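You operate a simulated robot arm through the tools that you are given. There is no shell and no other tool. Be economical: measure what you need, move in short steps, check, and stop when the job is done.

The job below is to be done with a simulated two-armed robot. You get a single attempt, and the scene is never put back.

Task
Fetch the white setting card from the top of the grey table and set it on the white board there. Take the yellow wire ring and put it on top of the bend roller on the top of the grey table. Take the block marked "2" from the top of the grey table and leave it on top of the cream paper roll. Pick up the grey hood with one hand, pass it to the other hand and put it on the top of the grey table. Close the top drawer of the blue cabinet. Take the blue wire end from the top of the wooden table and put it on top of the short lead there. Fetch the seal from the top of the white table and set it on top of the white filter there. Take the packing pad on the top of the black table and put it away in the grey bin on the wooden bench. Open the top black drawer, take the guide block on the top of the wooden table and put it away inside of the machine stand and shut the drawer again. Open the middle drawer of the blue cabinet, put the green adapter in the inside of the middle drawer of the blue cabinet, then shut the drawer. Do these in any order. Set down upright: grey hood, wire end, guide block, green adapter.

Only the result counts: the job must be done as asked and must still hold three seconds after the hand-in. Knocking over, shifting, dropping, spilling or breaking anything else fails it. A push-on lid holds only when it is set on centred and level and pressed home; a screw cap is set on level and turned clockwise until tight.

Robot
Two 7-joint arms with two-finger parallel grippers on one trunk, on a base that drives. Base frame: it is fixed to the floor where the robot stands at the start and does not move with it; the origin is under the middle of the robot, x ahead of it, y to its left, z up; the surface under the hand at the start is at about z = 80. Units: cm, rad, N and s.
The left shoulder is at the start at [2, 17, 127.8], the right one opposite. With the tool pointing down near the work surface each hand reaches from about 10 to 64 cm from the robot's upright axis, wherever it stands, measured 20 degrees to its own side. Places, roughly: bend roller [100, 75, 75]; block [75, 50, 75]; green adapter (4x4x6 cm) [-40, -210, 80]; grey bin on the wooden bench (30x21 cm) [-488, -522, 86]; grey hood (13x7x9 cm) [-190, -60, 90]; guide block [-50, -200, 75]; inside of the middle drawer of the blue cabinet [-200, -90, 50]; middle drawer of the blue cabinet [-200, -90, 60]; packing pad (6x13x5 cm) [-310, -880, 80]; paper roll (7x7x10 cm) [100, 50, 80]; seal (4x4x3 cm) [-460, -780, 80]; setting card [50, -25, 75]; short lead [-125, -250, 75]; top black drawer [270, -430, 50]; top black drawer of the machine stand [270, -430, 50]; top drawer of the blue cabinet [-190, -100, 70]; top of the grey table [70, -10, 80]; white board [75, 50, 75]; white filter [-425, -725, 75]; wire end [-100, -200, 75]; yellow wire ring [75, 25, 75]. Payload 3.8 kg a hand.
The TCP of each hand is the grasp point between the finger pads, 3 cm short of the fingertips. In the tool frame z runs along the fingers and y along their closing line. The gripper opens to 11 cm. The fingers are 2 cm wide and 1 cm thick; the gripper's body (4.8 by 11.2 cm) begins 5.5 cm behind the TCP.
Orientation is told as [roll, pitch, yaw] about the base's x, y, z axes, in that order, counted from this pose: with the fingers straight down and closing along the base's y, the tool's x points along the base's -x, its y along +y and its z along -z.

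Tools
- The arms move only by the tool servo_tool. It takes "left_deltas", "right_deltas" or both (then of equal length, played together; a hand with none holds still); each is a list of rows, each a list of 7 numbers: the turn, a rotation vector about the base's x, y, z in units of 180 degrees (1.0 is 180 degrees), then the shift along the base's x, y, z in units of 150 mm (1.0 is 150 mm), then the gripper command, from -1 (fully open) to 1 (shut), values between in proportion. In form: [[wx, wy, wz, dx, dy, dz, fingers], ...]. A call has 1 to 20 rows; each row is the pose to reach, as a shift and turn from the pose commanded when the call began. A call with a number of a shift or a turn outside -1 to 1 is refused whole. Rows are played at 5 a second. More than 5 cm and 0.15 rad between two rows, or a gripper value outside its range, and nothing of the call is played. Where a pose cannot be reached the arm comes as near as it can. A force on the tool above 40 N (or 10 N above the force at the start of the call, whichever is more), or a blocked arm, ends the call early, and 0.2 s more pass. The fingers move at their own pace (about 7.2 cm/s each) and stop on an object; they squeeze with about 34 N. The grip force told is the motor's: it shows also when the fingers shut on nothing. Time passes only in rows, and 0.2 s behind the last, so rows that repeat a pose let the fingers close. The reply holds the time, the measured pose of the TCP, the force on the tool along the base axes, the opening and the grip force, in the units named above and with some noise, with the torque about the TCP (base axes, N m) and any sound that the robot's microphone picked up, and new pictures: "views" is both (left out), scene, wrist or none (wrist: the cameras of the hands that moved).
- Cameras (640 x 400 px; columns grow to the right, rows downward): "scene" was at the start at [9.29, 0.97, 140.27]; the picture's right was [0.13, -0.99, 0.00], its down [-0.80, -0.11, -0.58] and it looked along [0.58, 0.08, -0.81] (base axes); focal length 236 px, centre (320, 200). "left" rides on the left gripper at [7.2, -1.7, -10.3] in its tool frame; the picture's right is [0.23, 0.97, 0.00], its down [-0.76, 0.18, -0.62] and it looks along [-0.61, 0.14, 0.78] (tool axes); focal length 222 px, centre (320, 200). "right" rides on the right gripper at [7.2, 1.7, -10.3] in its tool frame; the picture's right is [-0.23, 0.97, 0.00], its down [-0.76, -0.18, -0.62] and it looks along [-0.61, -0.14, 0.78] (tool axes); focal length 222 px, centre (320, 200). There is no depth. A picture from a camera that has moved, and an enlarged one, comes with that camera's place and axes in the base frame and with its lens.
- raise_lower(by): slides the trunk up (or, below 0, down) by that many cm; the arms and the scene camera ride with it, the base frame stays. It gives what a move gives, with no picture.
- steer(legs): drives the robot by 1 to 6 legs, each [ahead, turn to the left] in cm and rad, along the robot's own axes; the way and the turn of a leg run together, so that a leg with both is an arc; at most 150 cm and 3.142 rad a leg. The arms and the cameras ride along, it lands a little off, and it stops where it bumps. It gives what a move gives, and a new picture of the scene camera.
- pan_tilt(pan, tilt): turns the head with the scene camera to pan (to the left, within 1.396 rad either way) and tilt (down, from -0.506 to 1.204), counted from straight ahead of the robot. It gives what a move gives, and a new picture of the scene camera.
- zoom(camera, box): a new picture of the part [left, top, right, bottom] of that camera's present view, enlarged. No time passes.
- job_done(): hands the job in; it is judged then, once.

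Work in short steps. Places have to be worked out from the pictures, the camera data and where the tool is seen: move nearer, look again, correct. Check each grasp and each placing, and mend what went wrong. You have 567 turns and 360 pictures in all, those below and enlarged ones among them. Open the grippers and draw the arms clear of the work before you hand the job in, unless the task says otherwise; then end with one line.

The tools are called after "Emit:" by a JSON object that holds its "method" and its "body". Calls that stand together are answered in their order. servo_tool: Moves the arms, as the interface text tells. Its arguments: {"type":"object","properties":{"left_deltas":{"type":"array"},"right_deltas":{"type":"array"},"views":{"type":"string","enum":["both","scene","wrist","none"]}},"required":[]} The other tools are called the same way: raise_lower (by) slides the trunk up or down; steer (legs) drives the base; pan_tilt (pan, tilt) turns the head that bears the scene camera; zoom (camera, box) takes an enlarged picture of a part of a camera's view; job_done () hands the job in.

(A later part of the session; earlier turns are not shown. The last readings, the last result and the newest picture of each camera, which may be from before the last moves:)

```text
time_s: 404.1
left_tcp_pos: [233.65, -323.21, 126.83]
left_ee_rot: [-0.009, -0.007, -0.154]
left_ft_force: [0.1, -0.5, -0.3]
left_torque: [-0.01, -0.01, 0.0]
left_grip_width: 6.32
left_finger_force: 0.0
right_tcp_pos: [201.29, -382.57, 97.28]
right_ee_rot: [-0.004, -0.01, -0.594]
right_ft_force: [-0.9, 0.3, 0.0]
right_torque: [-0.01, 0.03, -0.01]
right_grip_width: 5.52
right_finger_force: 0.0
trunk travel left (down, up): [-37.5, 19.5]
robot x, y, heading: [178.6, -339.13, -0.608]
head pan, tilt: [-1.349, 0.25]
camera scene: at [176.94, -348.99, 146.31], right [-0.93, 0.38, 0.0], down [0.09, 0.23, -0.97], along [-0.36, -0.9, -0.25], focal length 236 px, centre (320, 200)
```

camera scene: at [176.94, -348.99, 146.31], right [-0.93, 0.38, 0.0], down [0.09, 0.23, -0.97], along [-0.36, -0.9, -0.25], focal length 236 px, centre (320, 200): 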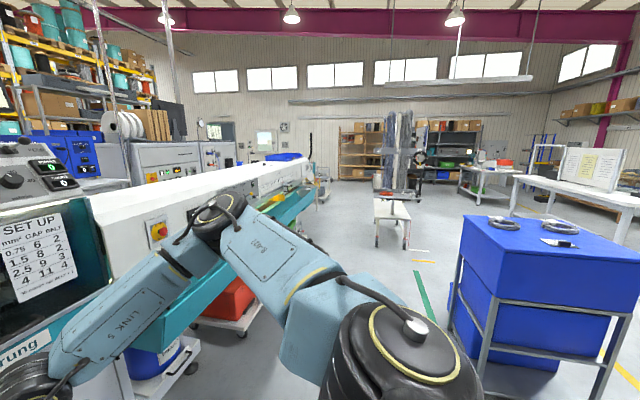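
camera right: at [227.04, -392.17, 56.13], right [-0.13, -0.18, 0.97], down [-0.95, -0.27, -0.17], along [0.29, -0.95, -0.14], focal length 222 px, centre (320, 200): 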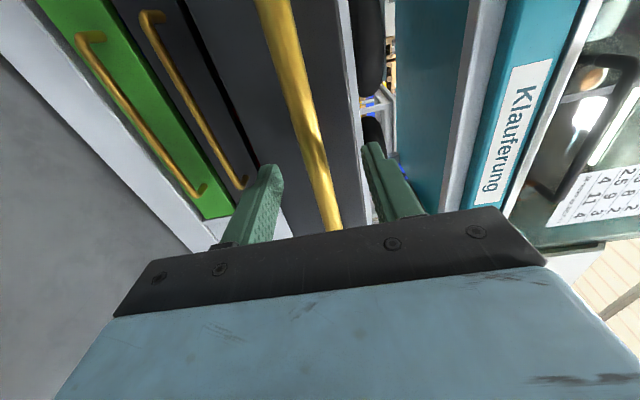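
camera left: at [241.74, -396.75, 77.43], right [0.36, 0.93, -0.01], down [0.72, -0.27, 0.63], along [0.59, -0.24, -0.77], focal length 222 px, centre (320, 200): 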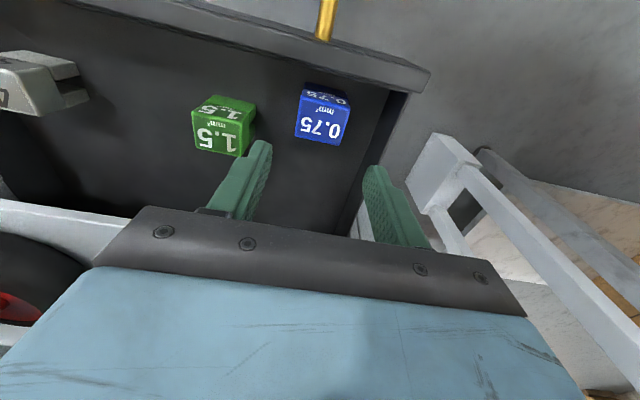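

There is a wide corridor between the conveyor and the blue tank, then a gap before the white cart. I raise the right hand and drive 236 cm down the corridor.

Emit:
{"method": "servo_tool", "body": {"right_deltas": [[0, 0, 0, 0, 0, 0.3, 0], [0, 0, 0, -0.1, 0.07, 0.6, 0], [0, 0, 0, -0.2, 0.15, 0.85, 0]], "views": "none"}}

Emit:
{"method": "steer", "body": {"legs": [[0, -1.544], [118, 0], [118, 0]]}}

Emit:
{"method": "pan_tilt", "body": {"pan": -0.4, "tilt": 0.35}}

```text
time_s: 404.9
left_tcp_pos: [233.56, -323.28, 126.83]
left_ee_rot: [-0.009, -0.007, -0.155]
left_ft_force: [0.2, -0.2, 0.2]
left_torque: [0.01, -0.01, -0.01]
left_grip_width: 6.35
left_finger_force: 0.1
right_tcp_pos: [198.31, -380.25, 110.01]
right_ee_rot: [-0.004, -0.012, -0.591]
right_ft_force: [1.0, -0.4, 1.0]
right_torque: [0.03, 0.0, -0.01]
right_grip_width: 5.48
right_finger_force: 0.0
trunk travel left (down, up): [-37.5, 19.5]
robot x, y, heading: [178.89, -339.12, -0.611]
head pan, tilt: [-1.349, 0.25]
```

```text
time_s: 420.2
left_tcp_pos: [66.9, -590.58, 126.83]
left_ee_rot: [-0.011, -0.006, -1.7]
left_ft_force: [0.0, 0.0, -0.1]
left_torque: [-0.05, 0.0, 0.0]
left_grip_width: 6.33
left_finger_force: 0.1
right_tcp_pos: [8.83, -556.84, 110.06]
right_ee_rot: [-0.003, -0.011, -2.136]
right_ft_force: [-0.1, -0.4, 0.4]
right_torque: [0.0, 0.0, -0.03]
right_grip_width: 5.5
right_finger_force: 0.1
trunk travel left (down, up): [-37.5, 19.5]
robot x, y, heading: [49.9, -536.36, -2.152]
head pan, tilt: [-1.349, 0.25]
camera scene: at [39.52, -534.57, 146.31], right [0.35, 0.94, 0.0], down [0.23, -0.09, -0.97], along [-0.91, 0.34, -0.25], focal length 236 px, centre (320, 200)
```

scene: 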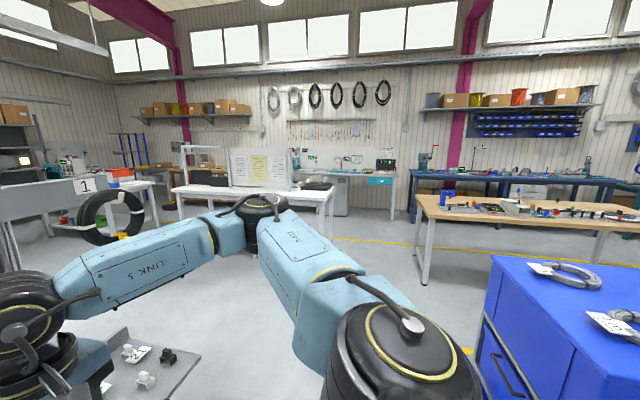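

```text
time_s: 421.5
left_tcp_pos: [66.88, -590.52, 126.71]
left_ee_rot: [-0.011, -0.006, -1.698]
left_ft_force: [0.3, -0.7, 0.1]
left_torque: [0.0, -0.01, -0.01]
left_grip_width: 6.31
left_finger_force: 0.1
right_tcp_pos: [8.93, -556.91, 109.96]
right_ee_rot: [-0.005, -0.01, -2.136]
right_ft_force: [0.5, 0.6, -0.4]
right_torque: [-0.01, -0.03, 0.03]
right_grip_width: 5.51
right_finger_force: 0.0
trunk travel left (down, up): [-37.5, 19.5]
robot x, y, heading: [49.57, -535.88, -2.151]
head pan, tilt: [-0.4, 0.351]
camera scene: at [40.53, -543.01, 145.37], right [-0.56, 0.83, 0.0], down [0.29, 0.19, -0.94], along [-0.78, -0.52, -0.34], focal length 236 px, centre (320, 200)
```

scene: 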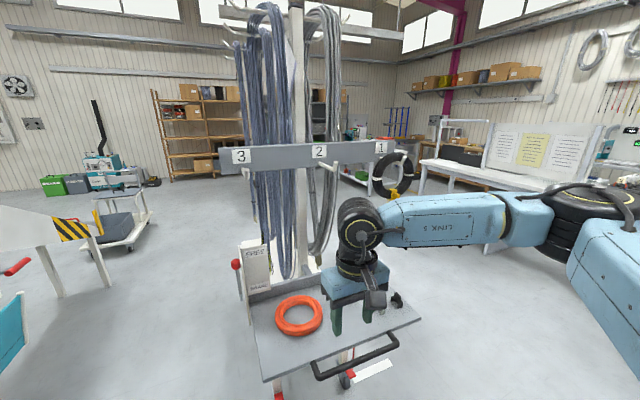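

The cart and tank leave a narrow gap; I look at it more carefully.

Emit:
{"method": "pan_tilt", "body": {"pan": -1.25, "tilt": 0.7}}

```text
time_s: 422.6
left_tcp_pos: [66.88, -590.51, 126.83]
left_ee_rot: [-0.01, -0.008, -1.7]
left_ft_force: [1.1, 0.6, 0.2]
left_torque: [0.05, 0.01, 0.0]
left_grip_width: 6.32
left_finger_force: 0.0
right_tcp_pos: [8.91, -556.8, 109.92]
right_ee_rot: [-0.003, -0.011, -2.137]
right_ft_force: [0.3, 0.5, 0.2]
right_torque: [0.03, 0.01, 0.02]
right_grip_width: 5.49
right_finger_force: 0.0
trunk travel left (down, up): [-37.5, 19.5]
robot x, y, heading: [49.58, -536.28, -2.155]
head pan, tilt: [-1.25, 0.7]
camera scene: at [40.06, -535.66, 142.23], right [0.26, 0.97, 0.0], down [0.62, -0.17, -0.77], along [-0.74, 0.2, -0.64], focal length 236 px, centre (320, 200)
```

scene: 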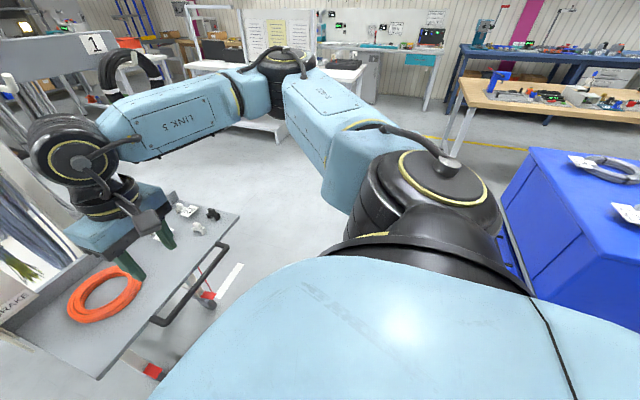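

The gap is ~136 cm wide (tank edge y≈−413, cart corner y≈−549). I go through its middle.

Emit:
{"method": "steer", "body": {"legs": [[0, -1.71], [75, 0], [0, 0.75], [110, 0]]}}

Emit:
{"method": "pan_tilt", "body": {"pan": 0.8, "tilt": 0.4}}

```text
time_s: 429.9
left_tcp_pos: [-48.91, -506.36, 126.7]
left_ee_rot: [-0.007, -0.006, 2.842]
left_ft_force: [-0.2, 0.4, 0.9]
left_torque: [0.02, 0.01, 0.02]
left_grip_width: 6.35
left_finger_force: 0.0
right_tcp_pos: [-5.93, -455.09, 109.86]
right_ee_rot: [-0.004, -0.009, 2.407]
right_ft_force: [-0.7, 0.9, -0.6]
right_torque: [-0.02, -0.02, -0.01]
right_grip_width: 5.5
right_finger_force: 0.0
trunk travel left (down, up): [-37.5, 19.5]
robot x, y, heading: [7.73, -498.72, 2.39]
head pan, tilt: [-1.25, 0.7]
stopped in leg 2: the robot was blocked; the commanded pose is now the measured one
camera scene: at [9.65, -489.24, 142.2], right [0.91, -0.42, 0.0], down [-0.27, -0.59, -0.76], along [0.32, 0.69, -0.65], focal length 236 px, centre (320, 200)
```

scene: 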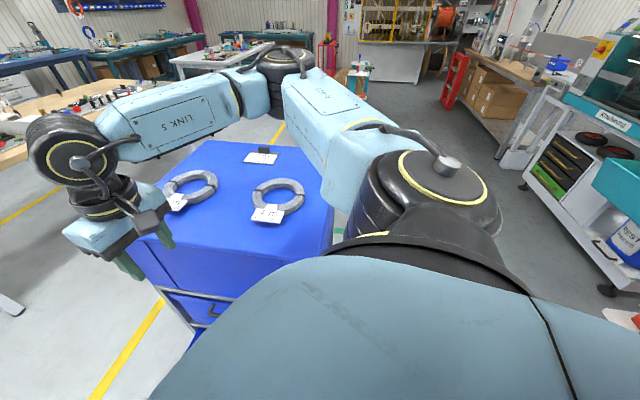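

```text
time_s: 431.8
left_tcp_pos: [-48.76, -506.71, 126.79]
left_ee_rot: [-0.012, -0.009, 2.842]
left_ft_force: [0.5, 0.1, -1.4]
left_torque: [0.01, -0.01, -0.02]
left_grip_width: 6.36
left_finger_force: 0.0
right_tcp_pos: [-5.73, -455.3, 110.16]
right_ee_rot: [-0.003, -0.011, 2.408]
right_ft_force: [1.0, -0.2, -0.7]
right_torque: [-0.03, -0.01, -0.01]
right_grip_width: 5.49
right_finger_force: 0.0
trunk travel left (down, up): [-37.5, 19.5]
robot x, y, heading: [7.64, -498.7, 2.388]
head pan, tilt: [0.799, 0.4]
camera scene: at [-3.0, -497.68, 144.91], right [-0.05, 1.0, 0.0], down [0.39, 0.02, -0.92], along [-0.92, -0.04, -0.39], focal length 236 px, centre (320, 200)
```

scene: 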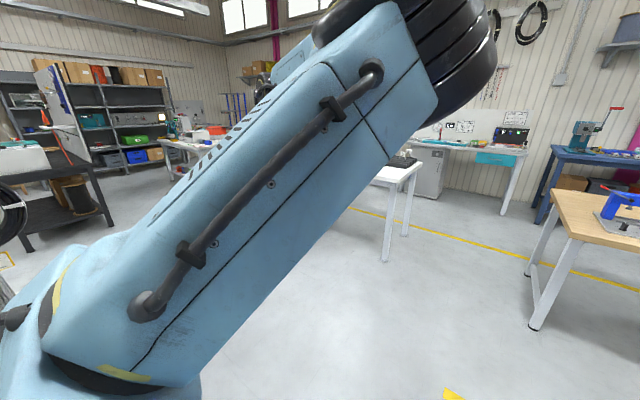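

Blocked by the tank's corner on the right. I back a little, then turn left and go west through the gap.

Emit:
{"method": "steer", "body": {"legs": [[-10, 0], [0, 0.85]]}}

```text
time_s: 435.1
left_tcp_pos: [-16.7, -553.02, 126.9]
left_ee_rot: [-0.009, -0.007, -2.602]
left_ft_force: [0.2, -0.3, -1.1]
left_torque: [0.01, 0.0, 0.0]
left_grip_width: 6.34
left_finger_force: 0.0
right_tcp_pos: [-26.38, -486.69, 110.09]
right_ee_rot: [-0.003, -0.01, -3.035]
right_ft_force: [0.1, -0.7, 0.1]
right_torque: [0.02, 0.02, 0.02]
right_grip_width: 5.49
right_finger_force: 0.1
trunk travel left (down, up): [-37.5, 19.5]
robot x, y, heading: [15.36, -505.6, -3.053]
head pan, tilt: [0.799, 0.4]
camera scene: at [7.15, -512.91, 144.91], right [-0.78, 0.63, 0.0], down [0.25, 0.3, -0.92], along [-0.58, -0.71, -0.39], focal length 236 px, centre (320, 200)
```

scene: 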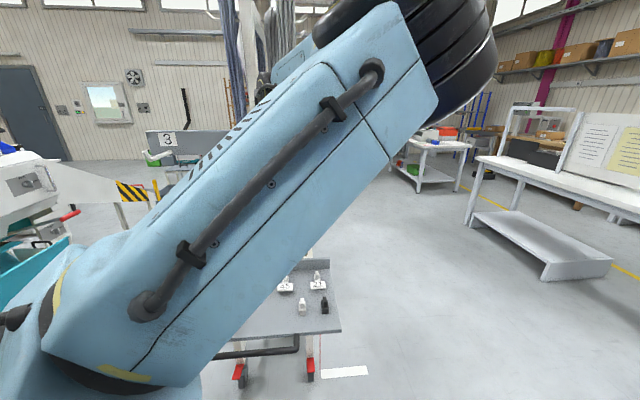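

I align exactly west and pass through.

Emit:
{"method": "steer", "body": {"legs": [[0, -0.088], [120, 0]]}}

```text
time_s: 441.7
left_tcp_pos: [-139.77, -551.75, 126.87]
left_ee_rot: [-0.01, -0.008, -2.667]
left_ft_force: [-0.5, 0.1, -0.6]
left_torque: [-0.02, 0.01, 0.02]
left_grip_width: 6.31
left_finger_force: 0.0
right_tcp_pos: [-144.69, -484.91, 110.02]
right_ee_rot: [-0.004, -0.009, -3.105]
right_ft_force: [0.2, -0.6, 0.1]
right_torque: [0.0, 0.0, -0.02]
right_grip_width: 5.49
right_finger_force: 0.1
trunk travel left (down, up): [-37.5, 19.5]
robot x, y, heading: [-104.78, -506.41, -3.13]
head pan, tilt: [0.799, 0.4]
camera scene: at [-113.26, -513.36, 144.91], right [-0.73, 0.68, 0.0], down [0.27, 0.28, -0.92], along [-0.63, -0.67, -0.39], focal length 236 px, centre (320, 200)
```

scene: 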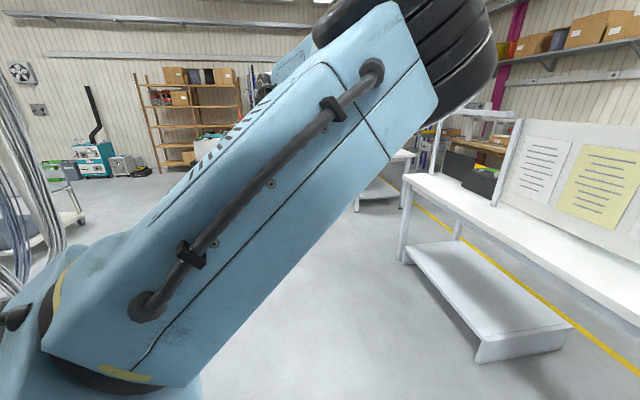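

Through the gap. Next I head down the corridor toward the black table.

Emit:
{"method": "steer", "body": {"legs": [[0, 0.894], [150, 0], [110, 0]]}}

Emit:
{"method": "pan_tilt", "body": {"pan": 0.0, "tilt": 0.4}}

```text
time_s: 456.1
left_tcp_pos: [-247.11, -762.13, 126.81]
left_ee_rot: [-0.011, 0.001, -1.767]
left_ft_force: [-0.8, 1.8, -0.2]
left_torque: [-0.11, 0.02, -0.03]
left_grip_width: 6.32
left_finger_force: 0.2
right_tcp_pos: [-302.67, -724.62, 110.14]
right_ee_rot: [-0.002, -0.009, -2.211]
right_ft_force: [-0.3, 0.1, -0.2]
right_torque: [0.04, 0.03, 0.01]
right_grip_width: 5.51
right_finger_force: 0.1
trunk travel left (down, up): [-37.5, 19.5]
robot x, y, heading: [-260.83, -706.8, -2.228]
head pan, tilt: [0.799, 0.4]
stopped in leg 3: the robot was blocked; the commanded pose is now the measured one
camera scene: at [-260.82, -717.71, 144.92], right [-0.99, -0.14, 0.0], down [-0.05, 0.39, -0.92], along [0.13, -0.91, -0.39], focal length 236 px, centre (320, 200)
```

scene: 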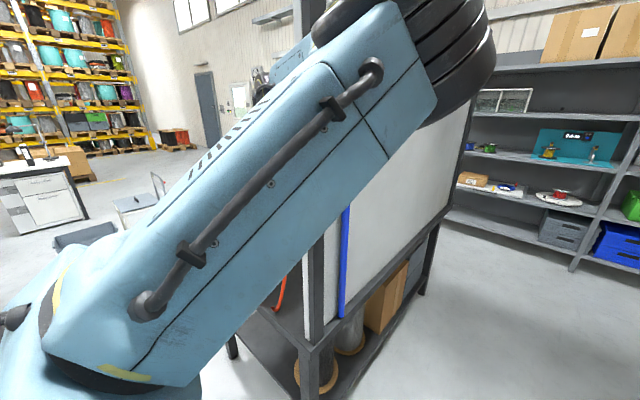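

```text
time_s: 457.2
left_tcp_pos: [-247.01, -762.28, 126.78]
left_ee_rot: [-0.011, 0.003, -1.768]
left_ft_force: [0.0, 0.1, 0.0]
left_torque: [-0.05, 0.05, 0.03]
left_grip_width: 6.33
left_finger_force: 0.0
right_tcp_pos: [-302.79, -724.63, 110.0]
right_ee_rot: [-0.003, -0.011, -2.21]
right_ft_force: [0.1, 0.6, 0.3]
right_torque: [-0.03, -0.01, -0.02]
right_grip_width: 5.5
right_finger_force: 0.0
trunk travel left (down, up): [-37.5, 19.5]
robot x, y, heading: [-261.17, -707.0, -2.228]
head pan, tilt: [0.0, 0.4]
camera scene: at [-267.76, -715.89, 144.91], right [-0.79, 0.61, 0.0], down [0.24, 0.31, -0.92], along [-0.56, -0.73, -0.39], focal length 236 px, centre (320, 200)
```

scene: 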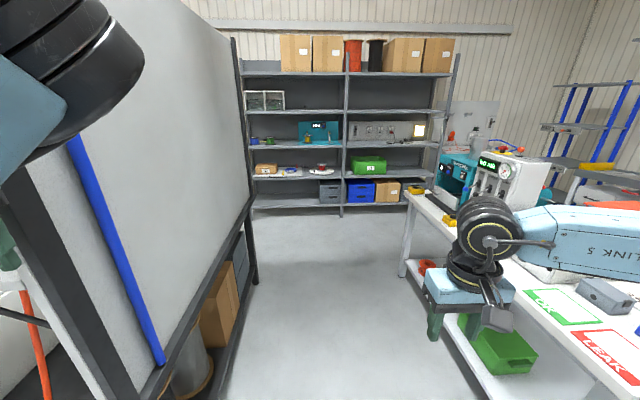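

The left arm touched the frame of the black table's back panel, so I back off. The pad must be taken from the table's other side; first I retreat and tuck the left hand in.

Emit:
{"method": "steer", "body": {"legs": [[-70, 0]]}}

Emit:
{"method": "servo_tool", "body": {"left_deltas": [[0, 0, 0, -0.18, 0.13, -0.1, -0.15], [0, 0, 0, -0.36, 0.26, -0.2, -0.15], [0, 0, 0, -0.54, 0.4, -0.3, -0.15], [0, 0, 0, -0.72, 0.53, -0.5, -0.15], [0, 0, 0, -0.85, 0.62, -0.75, -0.15]], "views": "scene"}}

```text
time_s: 461.1
left_tcp_pos: [-203.74, -705.9, 126.86]
left_ee_rot: [-0.011, 0.001, -1.759]
left_ft_force: [0.4, 0.3, 0.5]
left_torque: [0.0, -0.01, -0.01]
left_grip_width: 6.32
left_finger_force: 0.1
right_tcp_pos: [-259.58, -668.96, 109.91]
right_ee_rot: [-0.005, -0.012, -2.201]
right_ft_force: [-0.4, 0.4, 0.1]
right_torque: [0.03, -0.02, -0.02]
right_grip_width: 5.47
right_finger_force: 0.0
trunk travel left (down, up): [-37.5, 19.5]
robot x, y, heading: [-218.07, -650.46, -2.219]
head pan, tilt: [0.0, 0.4]
camera scene: at [-224.79, -659.93, 144.92], right [-0.8, 0.6, 0.0], down [0.24, 0.31, -0.92], along [-0.56, -0.73, -0.39], focal length 236 px, centre (320, 200)
```

scene: 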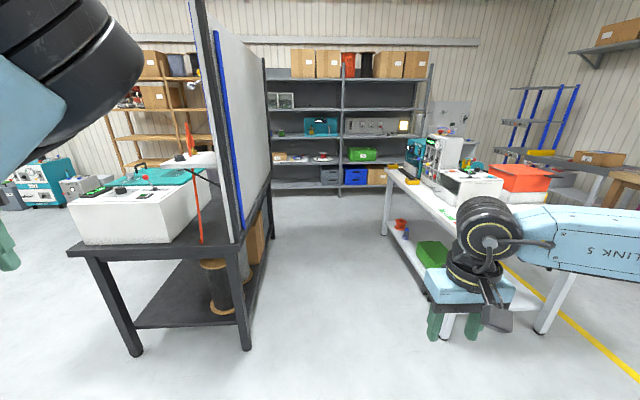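

```text
time_s: 462.3
left_tcp_pos: [-214.96, -698.6, 115.38]
left_ee_rot: [-0.01, 0.009, -1.759]
left_ft_force: [-0.3, -0.2, 0.5]
left_torque: [0.03, -0.02, -0.02]
left_grip_width: 6.33
left_finger_force: 0.0
left hand out of reach, approached as far as the arm can: row 5
right_tcp_pos: [-259.74, -668.97, 109.92]
right_ee_rot: [-0.005, -0.009, -2.201]
right_ft_force: [0.4, -0.5, 0.1]
right_torque: [0.03, -0.03, -0.05]
right_grip_width: 5.52
right_finger_force: 0.0
trunk travel left (down, up): [-37.5, 19.5]
robot x, y, heading: [-218.06, -650.95, -2.221]
head pan, tilt: [0.0, 0.4]
camera scene: at [-224.31, -660.59, 145.71], right [-0.84, 0.54, 0.0], down [0.17, 0.26, -0.95], along [-0.51, -0.8, -0.31], focal length 236 px, centre (320, 200)
```

scene: 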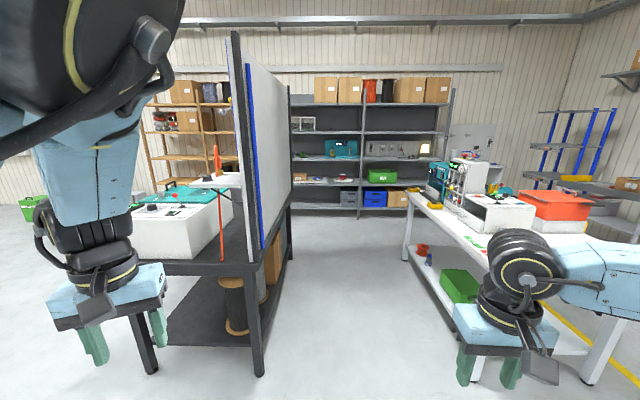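

I can see the black table: its near end spans n-side with a white box; I go round to its far side.

Emit:
{"method": "steer", "body": {"legs": [[0, 1.228], [150, 0], [20, 0], [0, -1.19]]}}

Emit:
{"method": "pan_tilt", "body": {"pan": -0.5, "tilt": 0.5}}

```text
time_s: 477.1
left_tcp_pos: [-118.47, -840.19, 115.6]
left_ee_rot: [-0.011, 0.006, -1.722]
left_ft_force: [0.4, 0.7, -0.4]
left_torque: [0.0, 0.0, -0.03]
left_grip_width: 6.35
left_finger_force: 0.1
right_tcp_pos: [-164.27, -812.54, 110.03]
right_ee_rot: [-0.005, -0.012, -2.162]
right_ft_force: [0.0, -0.4, 0.2]
right_torque: [0.01, 0.01, -0.03]
right_grip_width: 5.49
right_finger_force: 0.0
trunk travel left (down, up): [-37.5, 19.5]
robot x, y, heading: [-123.37, -793.42, -2.18]
head pan, tilt: [0.0, 0.4]
camera scene: at [-129.16, -802.57, 145.05], right [-0.86, 0.51, 0.0], down [0.19, 0.32, -0.93], along [-0.47, -0.8, -0.38], focal length 236 px, centre (320, 200)
```

scene: 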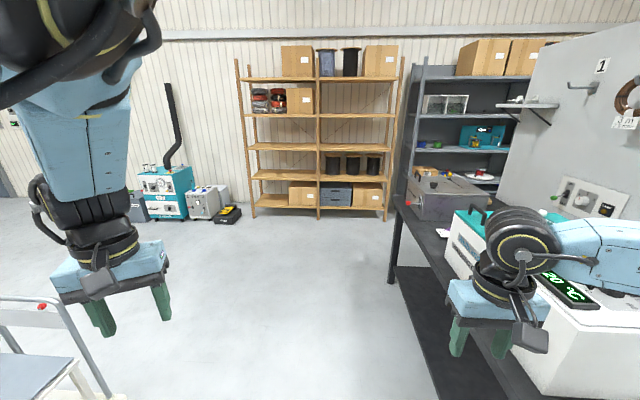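

```text
time_s: 478.0
left_tcp_pos: [-118.38, -840.23, 115.29]
left_ee_rot: [-0.012, 0.01, -1.718]
left_ft_force: [-0.6, -0.8, -0.3]
left_torque: [-0.02, 0.03, -0.01]
left_grip_width: 6.3
left_finger_force: 0.2
right_tcp_pos: [-164.31, -812.53, 110.0]
right_ee_rot: [-0.002, -0.012, -2.162]
right_ft_force: [0.2, 0.1, 0.5]
right_torque: [0.0, 0.02, -0.02]
right_grip_width: 5.52
right_finger_force: 0.0
trunk travel left (down, up): [-37.5, 19.5]
robot x, y, heading: [-123.3, -792.62, -2.178]
head pan, tilt: [-0.499, 0.499]
camera scene: at [-129.26, -802.5, 144.87], right [-0.85, 0.52, 0.0], down [0.2, 0.34, -0.92], along [-0.48, -0.79, -0.39], focal length 236 px, centre (320, 200)
```

scene: 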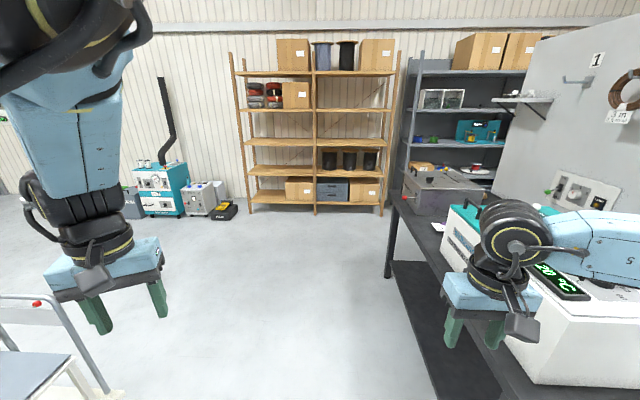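

The left upper arm is pressing the head again; I move the left hand outward to free it.

Emit:
{"method": "servo_tool", "body": {"left_deltas": [[0, 0, 0, 0.2, -0.13, 0, -0.15], [0, 0, 0, 0.4, -0.27, 0, -0.15], [0, 0, 0, 0.6, -0.4, 0, -0.15], [0, 0, 0, 0.77, -0.53, 0, -0.15]], "views": "scene"}}

```text
time_s: 479.0
left_tcp_pos: [-106.9, -848.27, 115.37]
left_ee_rot: [-0.014, 0.004, -1.723]
left_ft_force: [-0.5, -1.5, -0.4]
left_torque: [0.01, 0.03, -0.02]
left_grip_width: 6.32
left_finger_force: 0.0
right_tcp_pos: [-164.33, -812.55, 109.95]
right_ee_rot: [-0.004, -0.01, -2.162]
right_ft_force: [-0.5, 0.0, 0.0]
right_torque: [0.01, 0.03, 0.04]
right_grip_width: 5.5
right_finger_force: 0.1
trunk travel left (down, up): [-37.5, 19.5]
robot x, y, heading: [-122.99, -792.89, -2.181]
head pan, tilt: [-0.499, 0.499]
camera scene: at [-132.56, -798.73, 144.0], right [-0.44, 0.9, 0.0], down [0.43, 0.21, -0.88], along [-0.79, -0.39, -0.48], focal length 236 px, centre (320, 200)
```

scene: 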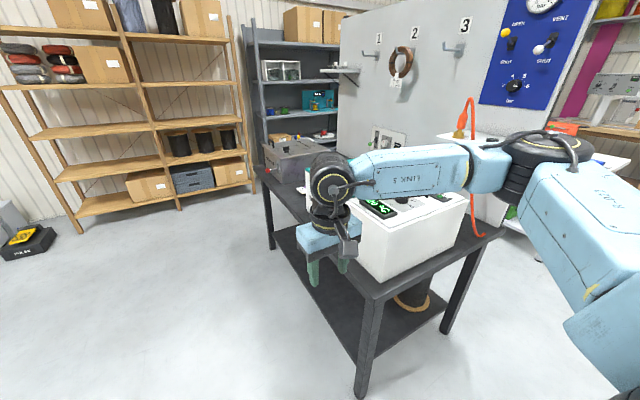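

Free now. I raise both hands and drive along the table to about the pad's position, then turn to face it.

Emit:
{"method": "servo_tool", "body": {"right_deltas": [[0, 0, 0, 0.05, -0.03, 0.3, 0], [0, 0, 0, 0.1, -0.07, 0.6, 0], [0, 0, 0, 0.15, -0.1, 0.9, 0]], "left_deltas": [[0, 0, 0, 0, 0, 0.2, 0], [0, 0, 0, 0, 0, 0.4, 0], [0, 0, 0, 0, 0, 0.6, 0]], "views": "none"}}

Emit:
{"method": "steer", "body": {"legs": [[150, 0], [0, -1.57]]}}

Emit:
{"method": "pan_tilt", "body": {"pan": 0.0, "tilt": 0.7}}

```text
time_s: 479.8
left_tcp_pos: [-107.07, -848.23, 124.48]
left_ee_rot: [-0.014, 0.005, -1.72]
left_ft_force: [0.4, 0.2, -0.6]
left_torque: [-0.02, 0.02, 0.0]
left_grip_width: 5.49
left_finger_force: 0.1
right_tcp_pos: [-161.87, -814.08, 123.51]
right_ee_rot: [-0.004, -0.01, -2.165]
right_ft_force: [0.4, -0.6, -0.3]
right_torque: [-0.04, -0.02, 0.02]
right_grip_width: 5.52
right_finger_force: 0.1
trunk travel left (down, up): [-37.5, 19.5]
robot x, y, heading: [-122.95, -793.29, -2.182]
head pan, tilt: [-0.499, 0.499]
```

```text
time_s: 491.2
left_tcp_pos: [-266.71, -933.79, 124.41]
left_ee_rot: [-0.012, 0.004, 2.978]
left_ft_force: [0.4, -0.6, 0.1]
left_torque: [0.01, -0.02, 0.01]
left_grip_width: 5.5
left_finger_force: 0.1
right_tcp_pos: [-231.77, -879.34, 123.51]
right_ee_rot: [-0.005, -0.009, 2.536]
right_ft_force: [-0.1, -0.7, -0.3]
right_torque: [-0.02, 0.01, -0.01]
right_grip_width: 5.5
right_finger_force: 0.1
trunk travel left (down, up): [-37.5, 19.5]
robot x, y, heading: [-211.36, -918.63, 2.515]
head pan, tilt: [-0.499, 0.499]
camera scene: at [-216.86, -908.93, 144.0], right [0.9, 0.43, 0.0], down [0.21, -0.43, -0.88], along [-0.38, 0.79, -0.48], focal length 236 px, centre (320, 200)
```

scene: 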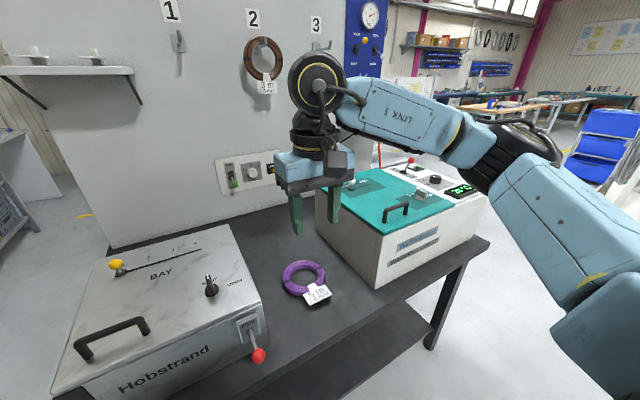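

```text
time_s: 492.1
left_tcp_pos: [-266.65, -933.81, 124.35]
left_ee_rot: [-0.012, 0.005, 2.981]
left_ft_force: [0.0, 0.7, 0.7]
left_torque: [0.01, -0.04, 0.03]
left_grip_width: 5.48
left_finger_force: 0.0
right_tcp_pos: [-231.83, -879.41, 123.48]
right_ee_rot: [-0.005, -0.009, 2.537]
right_ft_force: [-1.5, 0.2, -0.1]
right_torque: [0.0, 0.01, 0.05]
right_grip_width: 5.48
right_finger_force: 0.1
trunk travel left (down, up): [-37.5, 19.5]
robot x, y, heading: [-211.1, -918.66, 2.52]
head pan, tilt: [0.0, 0.7]
camera scene: at [-219.82, -912.17, 142.23], right [0.58, 0.81, 0.0], down [0.52, -0.38, -0.77], along [-0.62, 0.45, -0.64], focal length 236 px, centre (320, 200)
```

scene: 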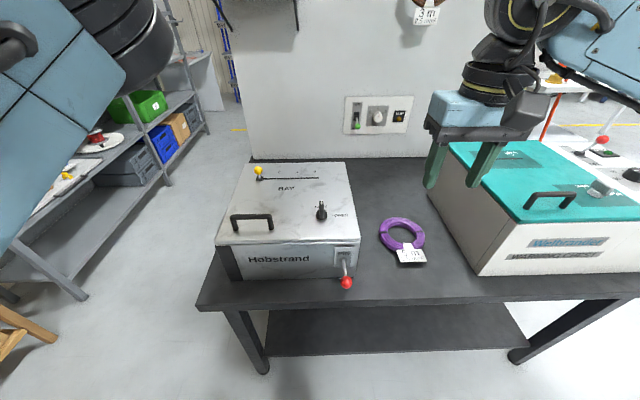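

I don't see the pad yet; it may be behind the grey "Hobstrand" box. I raise the trunk for a higher view.

Emit:
{"method": "raise_lower", "body": {"by": 19}}

Emit:
{"method": "pan_tilt", "body": {"pan": 0.25, "tilt": 0.85}}

```text
time_s: 494.2
left_tcp_pos: [-266.66, -933.79, 143.36]
left_ee_rot: [-0.011, 0.005, 2.98]
left_ft_force: [0.6, -0.3, 0.1]
left_torque: [0.04, -0.02, -0.01]
left_grip_width: 5.51
left_finger_force: 0.1
right_tcp_pos: [-231.76, -879.37, 142.59]
right_ee_rot: [-0.003, -0.011, 2.538]
right_ft_force: [-0.5, -0.5, 0.2]
right_torque: [0.03, 0.02, 0.03]
right_grip_width: 5.53
right_finger_force: 0.1
trunk travel left (down, up): [-56.5, 0.5]
robot x, y, heading: [-211.27, -918.08, 2.523]
head pan, tilt: [0.0, 0.7]
```

```text
time_s: 495.0
left_tcp_pos: [-266.72, -933.78, 143.32]
left_ee_rot: [-0.011, 0.005, 2.979]
left_ft_force: [0.6, 0.4, -0.5]
left_torque: [0.0, 0.0, -0.03]
left_grip_width: 5.48
left_finger_force: 0.0
right_tcp_pos: [-231.8, -879.42, 142.5]
right_ee_rot: [-0.003, -0.01, 2.536]
right_ft_force: [-0.4, -0.4, -0.7]
right_torque: [0.01, 0.03, 0.01]
right_grip_width: 5.5
right_finger_force: 0.2
trunk travel left (down, up): [-56.5, 0.5]
robot x, y, heading: [-211.05, -918.36, 2.524]
head pan, tilt: [0.25, 0.85]
camera scene: at [-220.2, -914.28, 160.0], right [0.37, 0.93, 0.0], down [0.7, -0.28, -0.66], along [-0.61, 0.24, -0.75], focal length 236 px, centre (320, 200)
```

scene: 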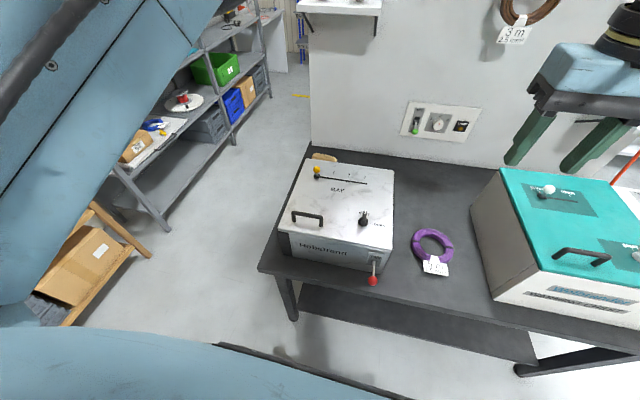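

Emit:
{"method": "zoom", "body": {"camera": "scene", "box": [260, 130, 480, 290]}}

```text
2.50 times, centred on (370, 210) of scene
camera zoom: at [-220.2, -914.28, 160.0], right [0.37, 0.93, 0.0], down [0.7, -0.28, -0.66], along [-0.61, 0.24, -0.75], focal length 591 px, centre (195, 175)
```

zoom: 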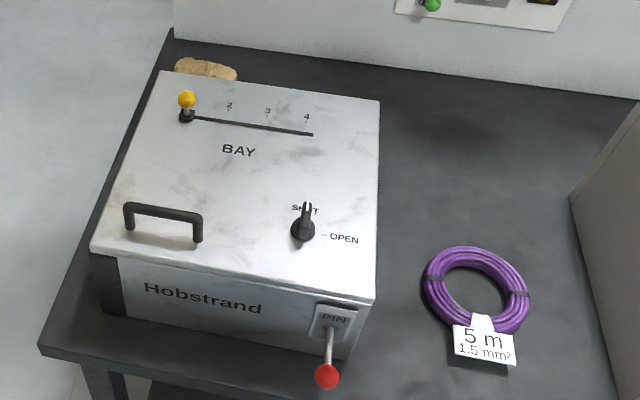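

The pad is the tan piece behind the box, near the table's end. I drive round to that end of the table.

Emit:
{"method": "steer", "body": {"legs": [[0, 1.57], [76, 0], [0, -1.57]]}}

Emit:
{"method": "pan_tilt", "body": {"pan": -0.3, "tilt": 0.75}}

```text
time_s: 506.8
left_tcp_pos: [-310.34, -996.76, 143.37]
left_ee_rot: [-0.013, 0.004, 2.99]
left_ft_force: [1.1, -0.1, 0.8]
left_torque: [0.01, 0.02, -0.01]
left_grip_width: 5.5
left_finger_force: 0.0
right_tcp_pos: [-276.09, -941.93, 142.48]
right_ee_rot: [-0.005, -0.011, 2.55]
right_ft_force: [-0.3, -0.1, -0.6]
right_torque: [0.0, 0.01, 0.02]
right_grip_width: 5.52
right_finger_force: 0.0
trunk travel left (down, up): [-56.5, 0.5]
robot x, y, heading: [-255.18, -981.08, 2.53]
head pan, tilt: [0.25, 0.85]
camera scene: at [-264.14, -976.65, 160.0], right [0.35, 0.94, 0.0], down [0.7, -0.27, -0.66], along [-0.62, 0.23, -0.75], focal length 236 px, centre (320, 200)
```

scene: 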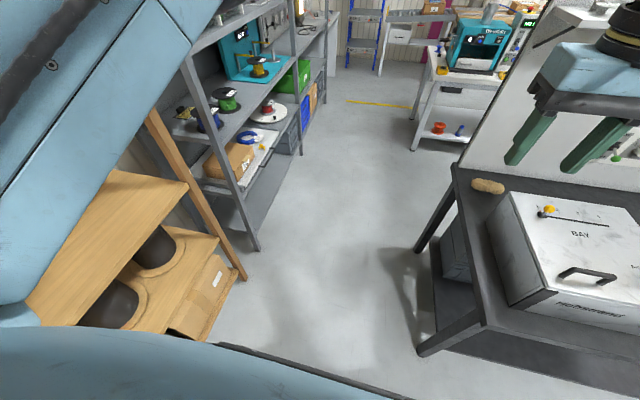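

```text
time_s: 507.8
left_tcp_pos: [-310.41, -996.82, 143.34]
left_ee_rot: [-0.012, 0.006, 2.99]
left_ft_force: [0.0, -0.9, -0.5]
left_torque: [0.03, -0.02, 0.02]
left_grip_width: 5.48
left_finger_force: 0.0
right_tcp_pos: [-276.11, -941.89, 142.41]
right_ee_rot: [-0.003, -0.012, 2.549]
right_ft_force: [-1.0, 0.1, 0.0]
right_torque: [0.0, -0.01, -0.02]
right_grip_width: 5.5
right_finger_force: 0.1
trunk travel left (down, up): [-56.5, 0.5]
robot x, y, heading: [-255.15, -980.52, 2.528]
head pan, tilt: [-0.3, 0.75]
camera scene: at [-261.92, -972.88, 160.8], right [0.79, 0.61, 0.0], down [0.42, -0.54, -0.73], along [-0.45, 0.58, -0.68], focal length 236 px, centre (320, 200)
```

scene: 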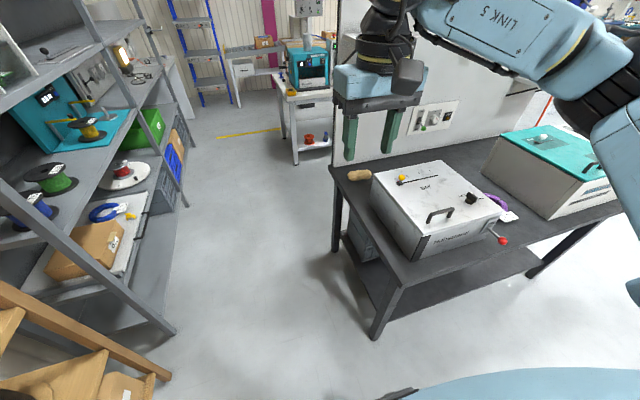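

Table end at s≈−903 and shelf leave ~110 cm. I drive on to opposite the pad and turn to face it along the table.

Emit:
{"method": "steer", "body": {"legs": [[117, 0], [0, -1.57]]}}

Emit:
{"method": "pan_tilt", "body": {"pan": 0.0, "tilt": 0.8}}

```text
time_s: 512.1
left_tcp_pos: [-380.79, -948.87, 144.14]
left_ee_rot: [-0.031, -0.018, 2.991]
left_ft_force: [-0.7, 0.7, 0.1]
left_torque: [-0.04, -0.03, -0.01]
left_grip_width: 5.51
left_finger_force: 0.0
right_tcp_pos: [-345.81, -892.79, 143.05]
right_ee_rot: [-0.012, -0.021, 2.512]
right_ft_force: [0.0, -0.6, 0.1]
right_torque: [-0.04, 0.0, 0.0]
right_grip_width: 5.47
right_finger_force: 0.1
trunk travel left (down, up): [-56.5, 0.5]
robot x, y, heading: [-328.0, -930.08, 2.509]
head pan, tilt: [-0.3, 0.75]
stopped in leg 1: the robot was blocked; the commanded pose is now the measured one
camera scene: at [-332.0, -925.23, 161.09], right [0.8, 0.6, 0.0], down [0.39, -0.53, -0.75], along [-0.45, 0.6, -0.66], focal length 236 px, centre (320, 200)
```

scene: 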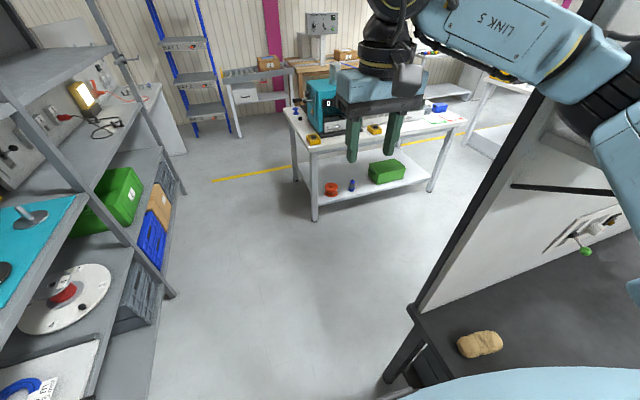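

```text
time_s: 512.9
left_tcp_pos: [-380.56, -948.88, 144.18]
left_ee_rot: [-0.032, -0.021, 2.992]
left_ft_force: [-0.5, 0.4, 0.3]
left_torque: [-0.01, -0.02, -0.02]
left_grip_width: 5.51
left_finger_force: 0.0
right_tcp_pos: [-345.85, -892.76, 143.04]
right_ee_rot: [-0.009, -0.02, 2.517]
right_ft_force: [-0.1, -0.1, -1.0]
right_torque: [0.01, -0.01, -0.03]
right_grip_width: 5.5
right_finger_force: 0.1
trunk travel left (down, up): [-56.5, 0.5]
robot x, y, heading: [-328.39, -929.75, 2.514]
head pan, tilt: [0.0, 0.799]
camera scene: at [-333.34, -927.13, 160.65], right [0.59, 0.81, 0.01], down [0.56, -0.41, -0.72], along [-0.58, 0.43, -0.7], focal length 236 px, centre (320, 200)
```

scene: 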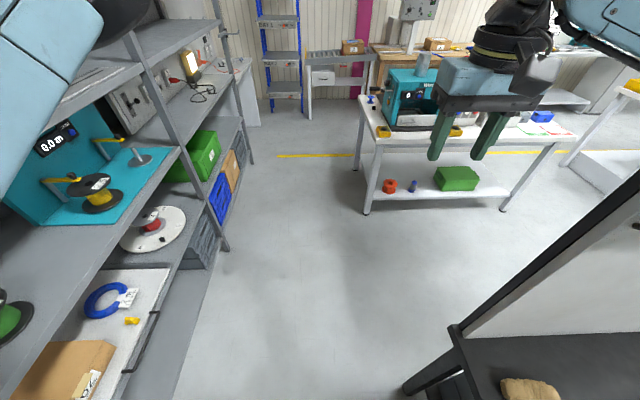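

The left arm touched the shelf, so I back off 8 cm and turn right here; the pad then lies in the left hand's zone.

Emit:
{"method": "steer", "body": {"legs": [[-8, 0]]}}

Emit:
{"method": "steer", "body": {"legs": [[0, -1.57]]}}

```text
time_s: 514.0
left_tcp_pos: [-376.46, -951.11, 143.45]
left_ee_rot: [-0.015, 0.002, 2.992]
left_ft_force: [-0.2, -0.7, -1.1]
left_torque: [0.04, -0.02, -0.02]
left_grip_width: 5.51
left_finger_force: 0.0
right_tcp_pos: [-341.67, -895.26, 141.86]
right_ee_rot: [-0.007, 0.008, 2.519]
right_ft_force: [-0.8, 0.7, 0.5]
right_torque: [-0.01, 0.02, 0.04]
right_grip_width: 5.52
right_finger_force: 0.0
trunk travel left (down, up): [-56.5, 0.5]
robot x, y, heading: [-321.44, -934.5, 2.511]
head pan, tilt: [0.0, 0.799]
camera scene: at [-329.54, -929.12, 160.44], right [0.59, 0.81, 0.0], down [0.58, -0.42, -0.7], along [-0.57, 0.41, -0.71], focal length 236 px, centre (320, 200)
```

scene: 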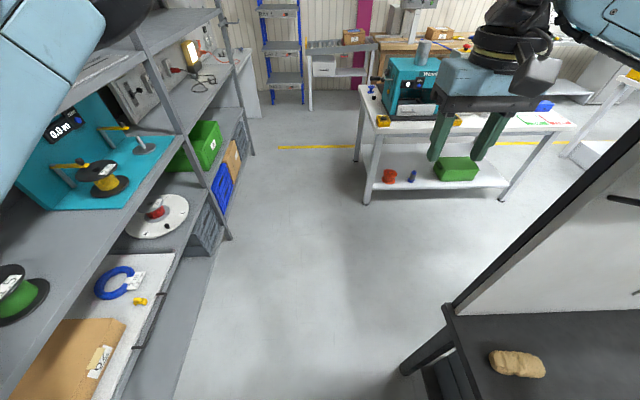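

```text
time_s: 518.2
left_tcp_pos: [-337.4, -879.36, 143.47]
left_ee_rot: [-0.012, 0.004, 1.417]
left_ft_force: [-0.2, -0.7, 0.3]
left_torque: [-0.02, -0.01, -0.05]
left_grip_width: 5.45
left_finger_force: 0.0
right_tcp_pos: [-281.8, -914.27, 141.62]
right_ee_rot: [-0.005, 0.01, 0.946]
right_ft_force: [-0.5, 0.1, 1.0]
right_torque: [-0.01, 0.02, 0.02]
right_grip_width: 5.5
right_finger_force: 0.1
trunk travel left (down, up): [-56.5, 0.5]
robot x, y, heading: [-321.55, -934.22, 0.937]
head pan, tilt: [0.0, 0.799]
camera scene: at [-315.62, -926.3, 160.4], right [0.81, -0.59, 0.0], down [-0.42, -0.58, -0.7], along [0.41, 0.56, -0.72], focal length 236 px, centre (320, 200)
```

scene: 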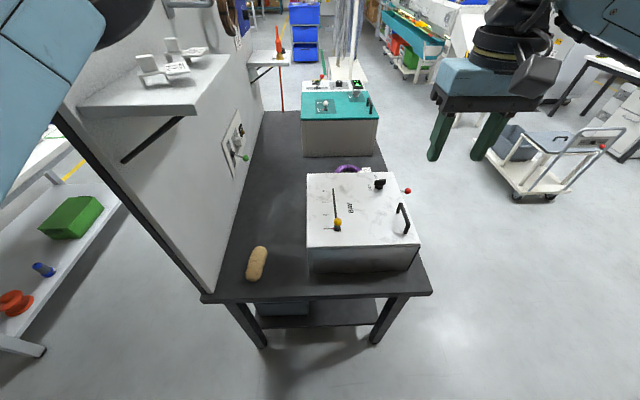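

Now I see there is ample room around the pad ([-308.7,-876.6], top ≈81.8). I lower the trunk back and bring the left hand in front of the panel edge toward the pad's line.

Emit:
{"method": "raise_lower", "body": {"by": -19}}

Emit:
{"method": "servo_tool", "body": {"left_deltas": [[0, 0, 0, 0.22, -0.18, -0.1, -0.4], [0, 0, 0, 0.42, -0.34, -0.2, -0.4], [0, 0, 0, 0.64, -0.5, -0.3, -0.4], [0, 0, 0, 0.85, -0.66, -0.4, -0.4], [0, 0, 0, 1.0, -0.78, -0.5, -0.4]], "views": "scene"}}

```text
time_s: 520.3
left_tcp_pos: [-337.42, -879.21, 124.45]
left_ee_rot: [-0.012, 0.002, 1.417]
left_ft_force: [1.1, -0.5, -0.5]
left_torque: [0.01, 0.02, -0.02]
left_grip_width: 5.49
left_finger_force: 0.1
right_tcp_pos: [-281.69, -914.31, 122.65]
right_ee_rot: [-0.006, 0.012, 0.947]
right_ft_force: [-0.4, 0.2, -0.5]
right_torque: [-0.01, -0.02, 0.03]
right_grip_width: 5.5
right_finger_force: 0.0
trunk travel left (down, up): [-37.5, 19.5]
robot x, y, heading: [-321.75, -934.75, 0.939]
head pan, tilt: [0.0, 0.799]
```

```text
time_s: 521.5
left_tcp_pos: [-325.94, -887.87, 117.45]
left_ee_rot: [-0.008, 0.007, 1.414]
left_ft_force: [0.4, 0.7, 0.3]
left_torque: [-0.01, 0.03, -0.02]
left_grip_width: 7.71
left_finger_force: 0.0
left hand out of reach, approached as far as the arm can: row 4, 5
right_tcp_pos: [-281.68, -914.33, 122.74]
right_ee_rot: [-0.006, 0.01, 0.945]
right_ft_force: [1.1, 1.0, -1.1]
right_torque: [-0.01, 0.0, 0.02]
right_grip_width: 5.49
right_finger_force: 0.2
trunk travel left (down, up): [-37.5, 19.5]
robot x, y, heading: [-321.81, -934.43, 0.942]
head pan, tilt: [0.0, 0.799]
camera scene: at [-316.5, -924.34, 144.72], right [0.91, -0.41, 0.0], down [-0.17, -0.37, -0.91], along [0.38, 0.83, -0.41], focal length 236 px, centre (320, 200)
```

scene: 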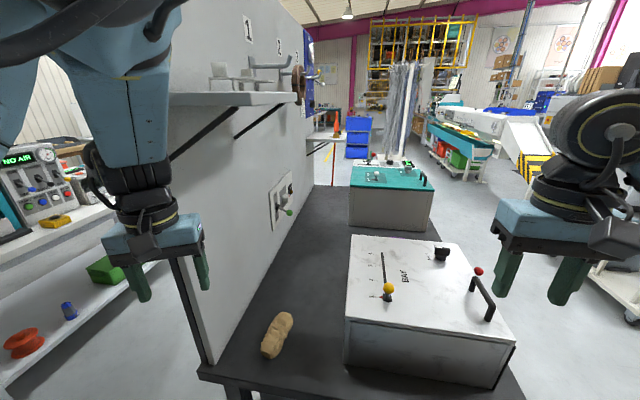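

The left hand's inner limit is L≈31; turning the robot right 0.17 rad brings the pad onto that line.

Emit:
{"method": "steer", "body": {"legs": [[0, -0.17]]}}

Emit:
{"method": "servo_tool", "body": {"left_deltas": [[0, 0, -0.04, 0.14, 0.28, 0, -0.5], [0, 0, -0.08, 0.25, 0.48, -0.1, -0.5], [0, 0, -0.12, 0.35, 0.66, -0.2, -0.5], [0, 0, -0.15, 0.45, 0.85, -0.35, -0.5], [0, 0, -0.15, 0.5, 0.95, -0.5, -0.5]], "views": "both"}}

```text
time_s: 522.6
left_tcp_pos: [-317.81, -887.78, 117.46]
left_ee_rot: [-0.012, 0.009, 1.246]
left_ft_force: [-0.4, 1.1, -0.6]
left_torque: [-0.05, -0.02, 0.0]
left_grip_width: 7.7
left_finger_force: 0.0
right_tcp_pos: [-278.92, -921.42, 122.56]
right_ee_rot: [-0.005, 0.011, 0.774]
right_ft_force: [0.3, 0.5, -0.6]
right_torque: [0.03, 0.0, -0.01]
right_grip_width: 5.49
right_finger_force: 0.0
trunk travel left (down, up): [-37.5, 19.5]
robot x, y, heading: [-321.87, -934.43, 0.765]
head pan, tilt: [0.0, 0.799]
camera scene: at [-314.89, -925.45, 144.74], right [0.83, -0.56, 0.0], down [-0.23, -0.34, -0.91], along [0.51, 0.76, -0.41], focal length 236 px, centre (320, 200)
```

scene: 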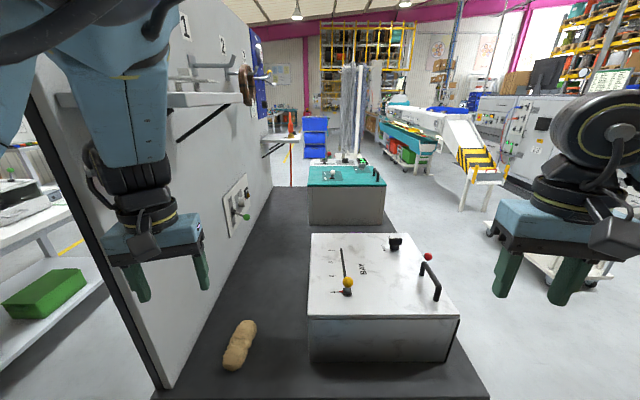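

```text
time_s: 523.8
left_tcp_pos: [-310.22, -873.66, 110.01]
left_ee_rot: [-0.012, 0.008, 0.771]
left_ft_force: [-0.5, 0.1, 0.5]
left_torque: [0.0, 0.03, 0.01]
left_grip_width: 8.23
left_finger_force: 0.1
right_tcp_pos: [-278.95, -921.31, 122.69]
right_ee_rot: [-0.005, 0.01, 0.773]
right_ft_force: [0.1, -0.4, -0.5]
right_torque: [0.0, 0.0, 0.03]
right_grip_width: 5.48
right_finger_force: 0.0
trunk travel left (down, up): [-37.5, 19.5]
robot x, y, heading: [-321.49, -934.88, 0.77]
head pan, tilt: [0.0, 0.799]
camera scene: at [-314.29, -927.39, 141.4], right [0.7, -0.72, 0.0], down [-0.52, -0.5, -0.7], along [0.5, 0.48, -0.72], focal length 236 px, centre (320, 200)
camera left: at [-314.1, -879.59, 120.52], right [-0.84, 0.54, -0.01], down [0.42, 0.67, 0.61], along [0.34, 0.51, -0.79], focal length 222 px, centre (320, 200)
```

scene: 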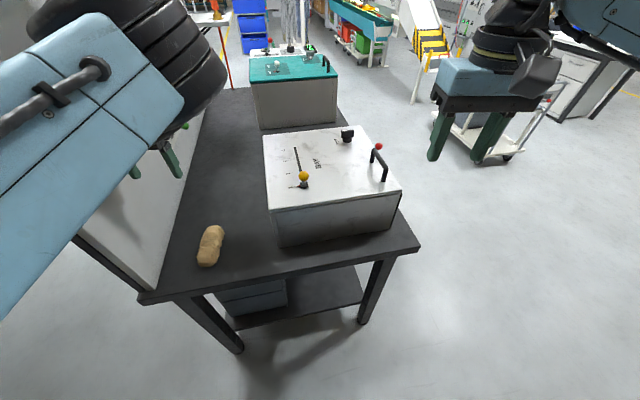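
left: 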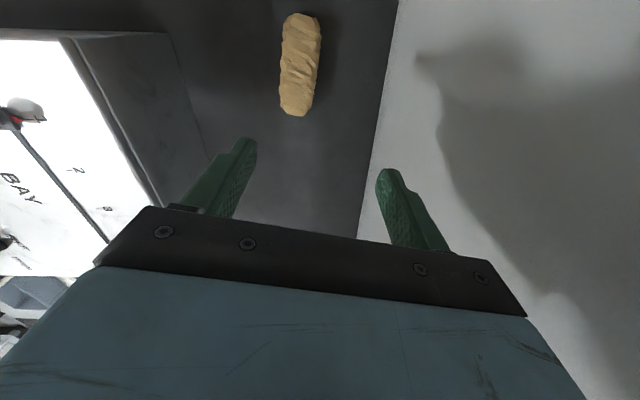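

The pad is ≈[-308.5,-877.7], long axis 51°. I align and lower to z≈91.

Emit:
{"method": "servo_tool", "body": {"left_deltas": [[0, 0, 0.018, 0.06, -0.13, 0, -0.5], [0, 0, 0.036, 0.113, -0.267, -0.1, -0.5], [0, 0, 0.036, 0.113, -0.267, -0.4, -0.5], [0, 0, 0.036, 0.113, -0.267, -0.7, -0.5], [0, 0, 0.036, 0.113, -0.267, -0.98, -0.5]], "views": "wrist"}}

```text
time_s: 525.0
left_tcp_pos: [-308.51, -877.48, 95.13]
left_ee_rot: [-0.012, 0.01, 0.885]
left_ft_force: [0.0, -0.1, -0.1]
left_torque: [0.03, -0.01, -0.03]
left_grip_width: 8.25
left_finger_force: 0.2
right_tcp_pos: [-278.98, -921.24, 122.68]
right_ee_rot: [-0.007, 0.01, 0.773]
right_ft_force: [-0.2, -0.2, -0.1]
right_torque: [-0.03, 0.0, 0.04]
right_grip_width: 5.48
right_finger_force: 0.1
trunk travel left (down, up): [-37.5, 19.5]
robot x, y, heading: [-321.24, -934.5, 0.767]
head pan, tilt: [0.0, 0.799]
camera left: at [-311.74, -883.98, 105.71], right [-0.9, 0.44, -0.01], down [0.34, 0.71, 0.61], along [0.28, 0.55, -0.79], focal length 222 px, centre (320, 200)
```

left: 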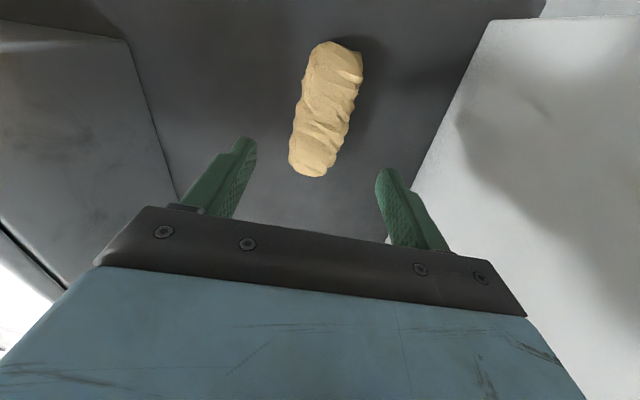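

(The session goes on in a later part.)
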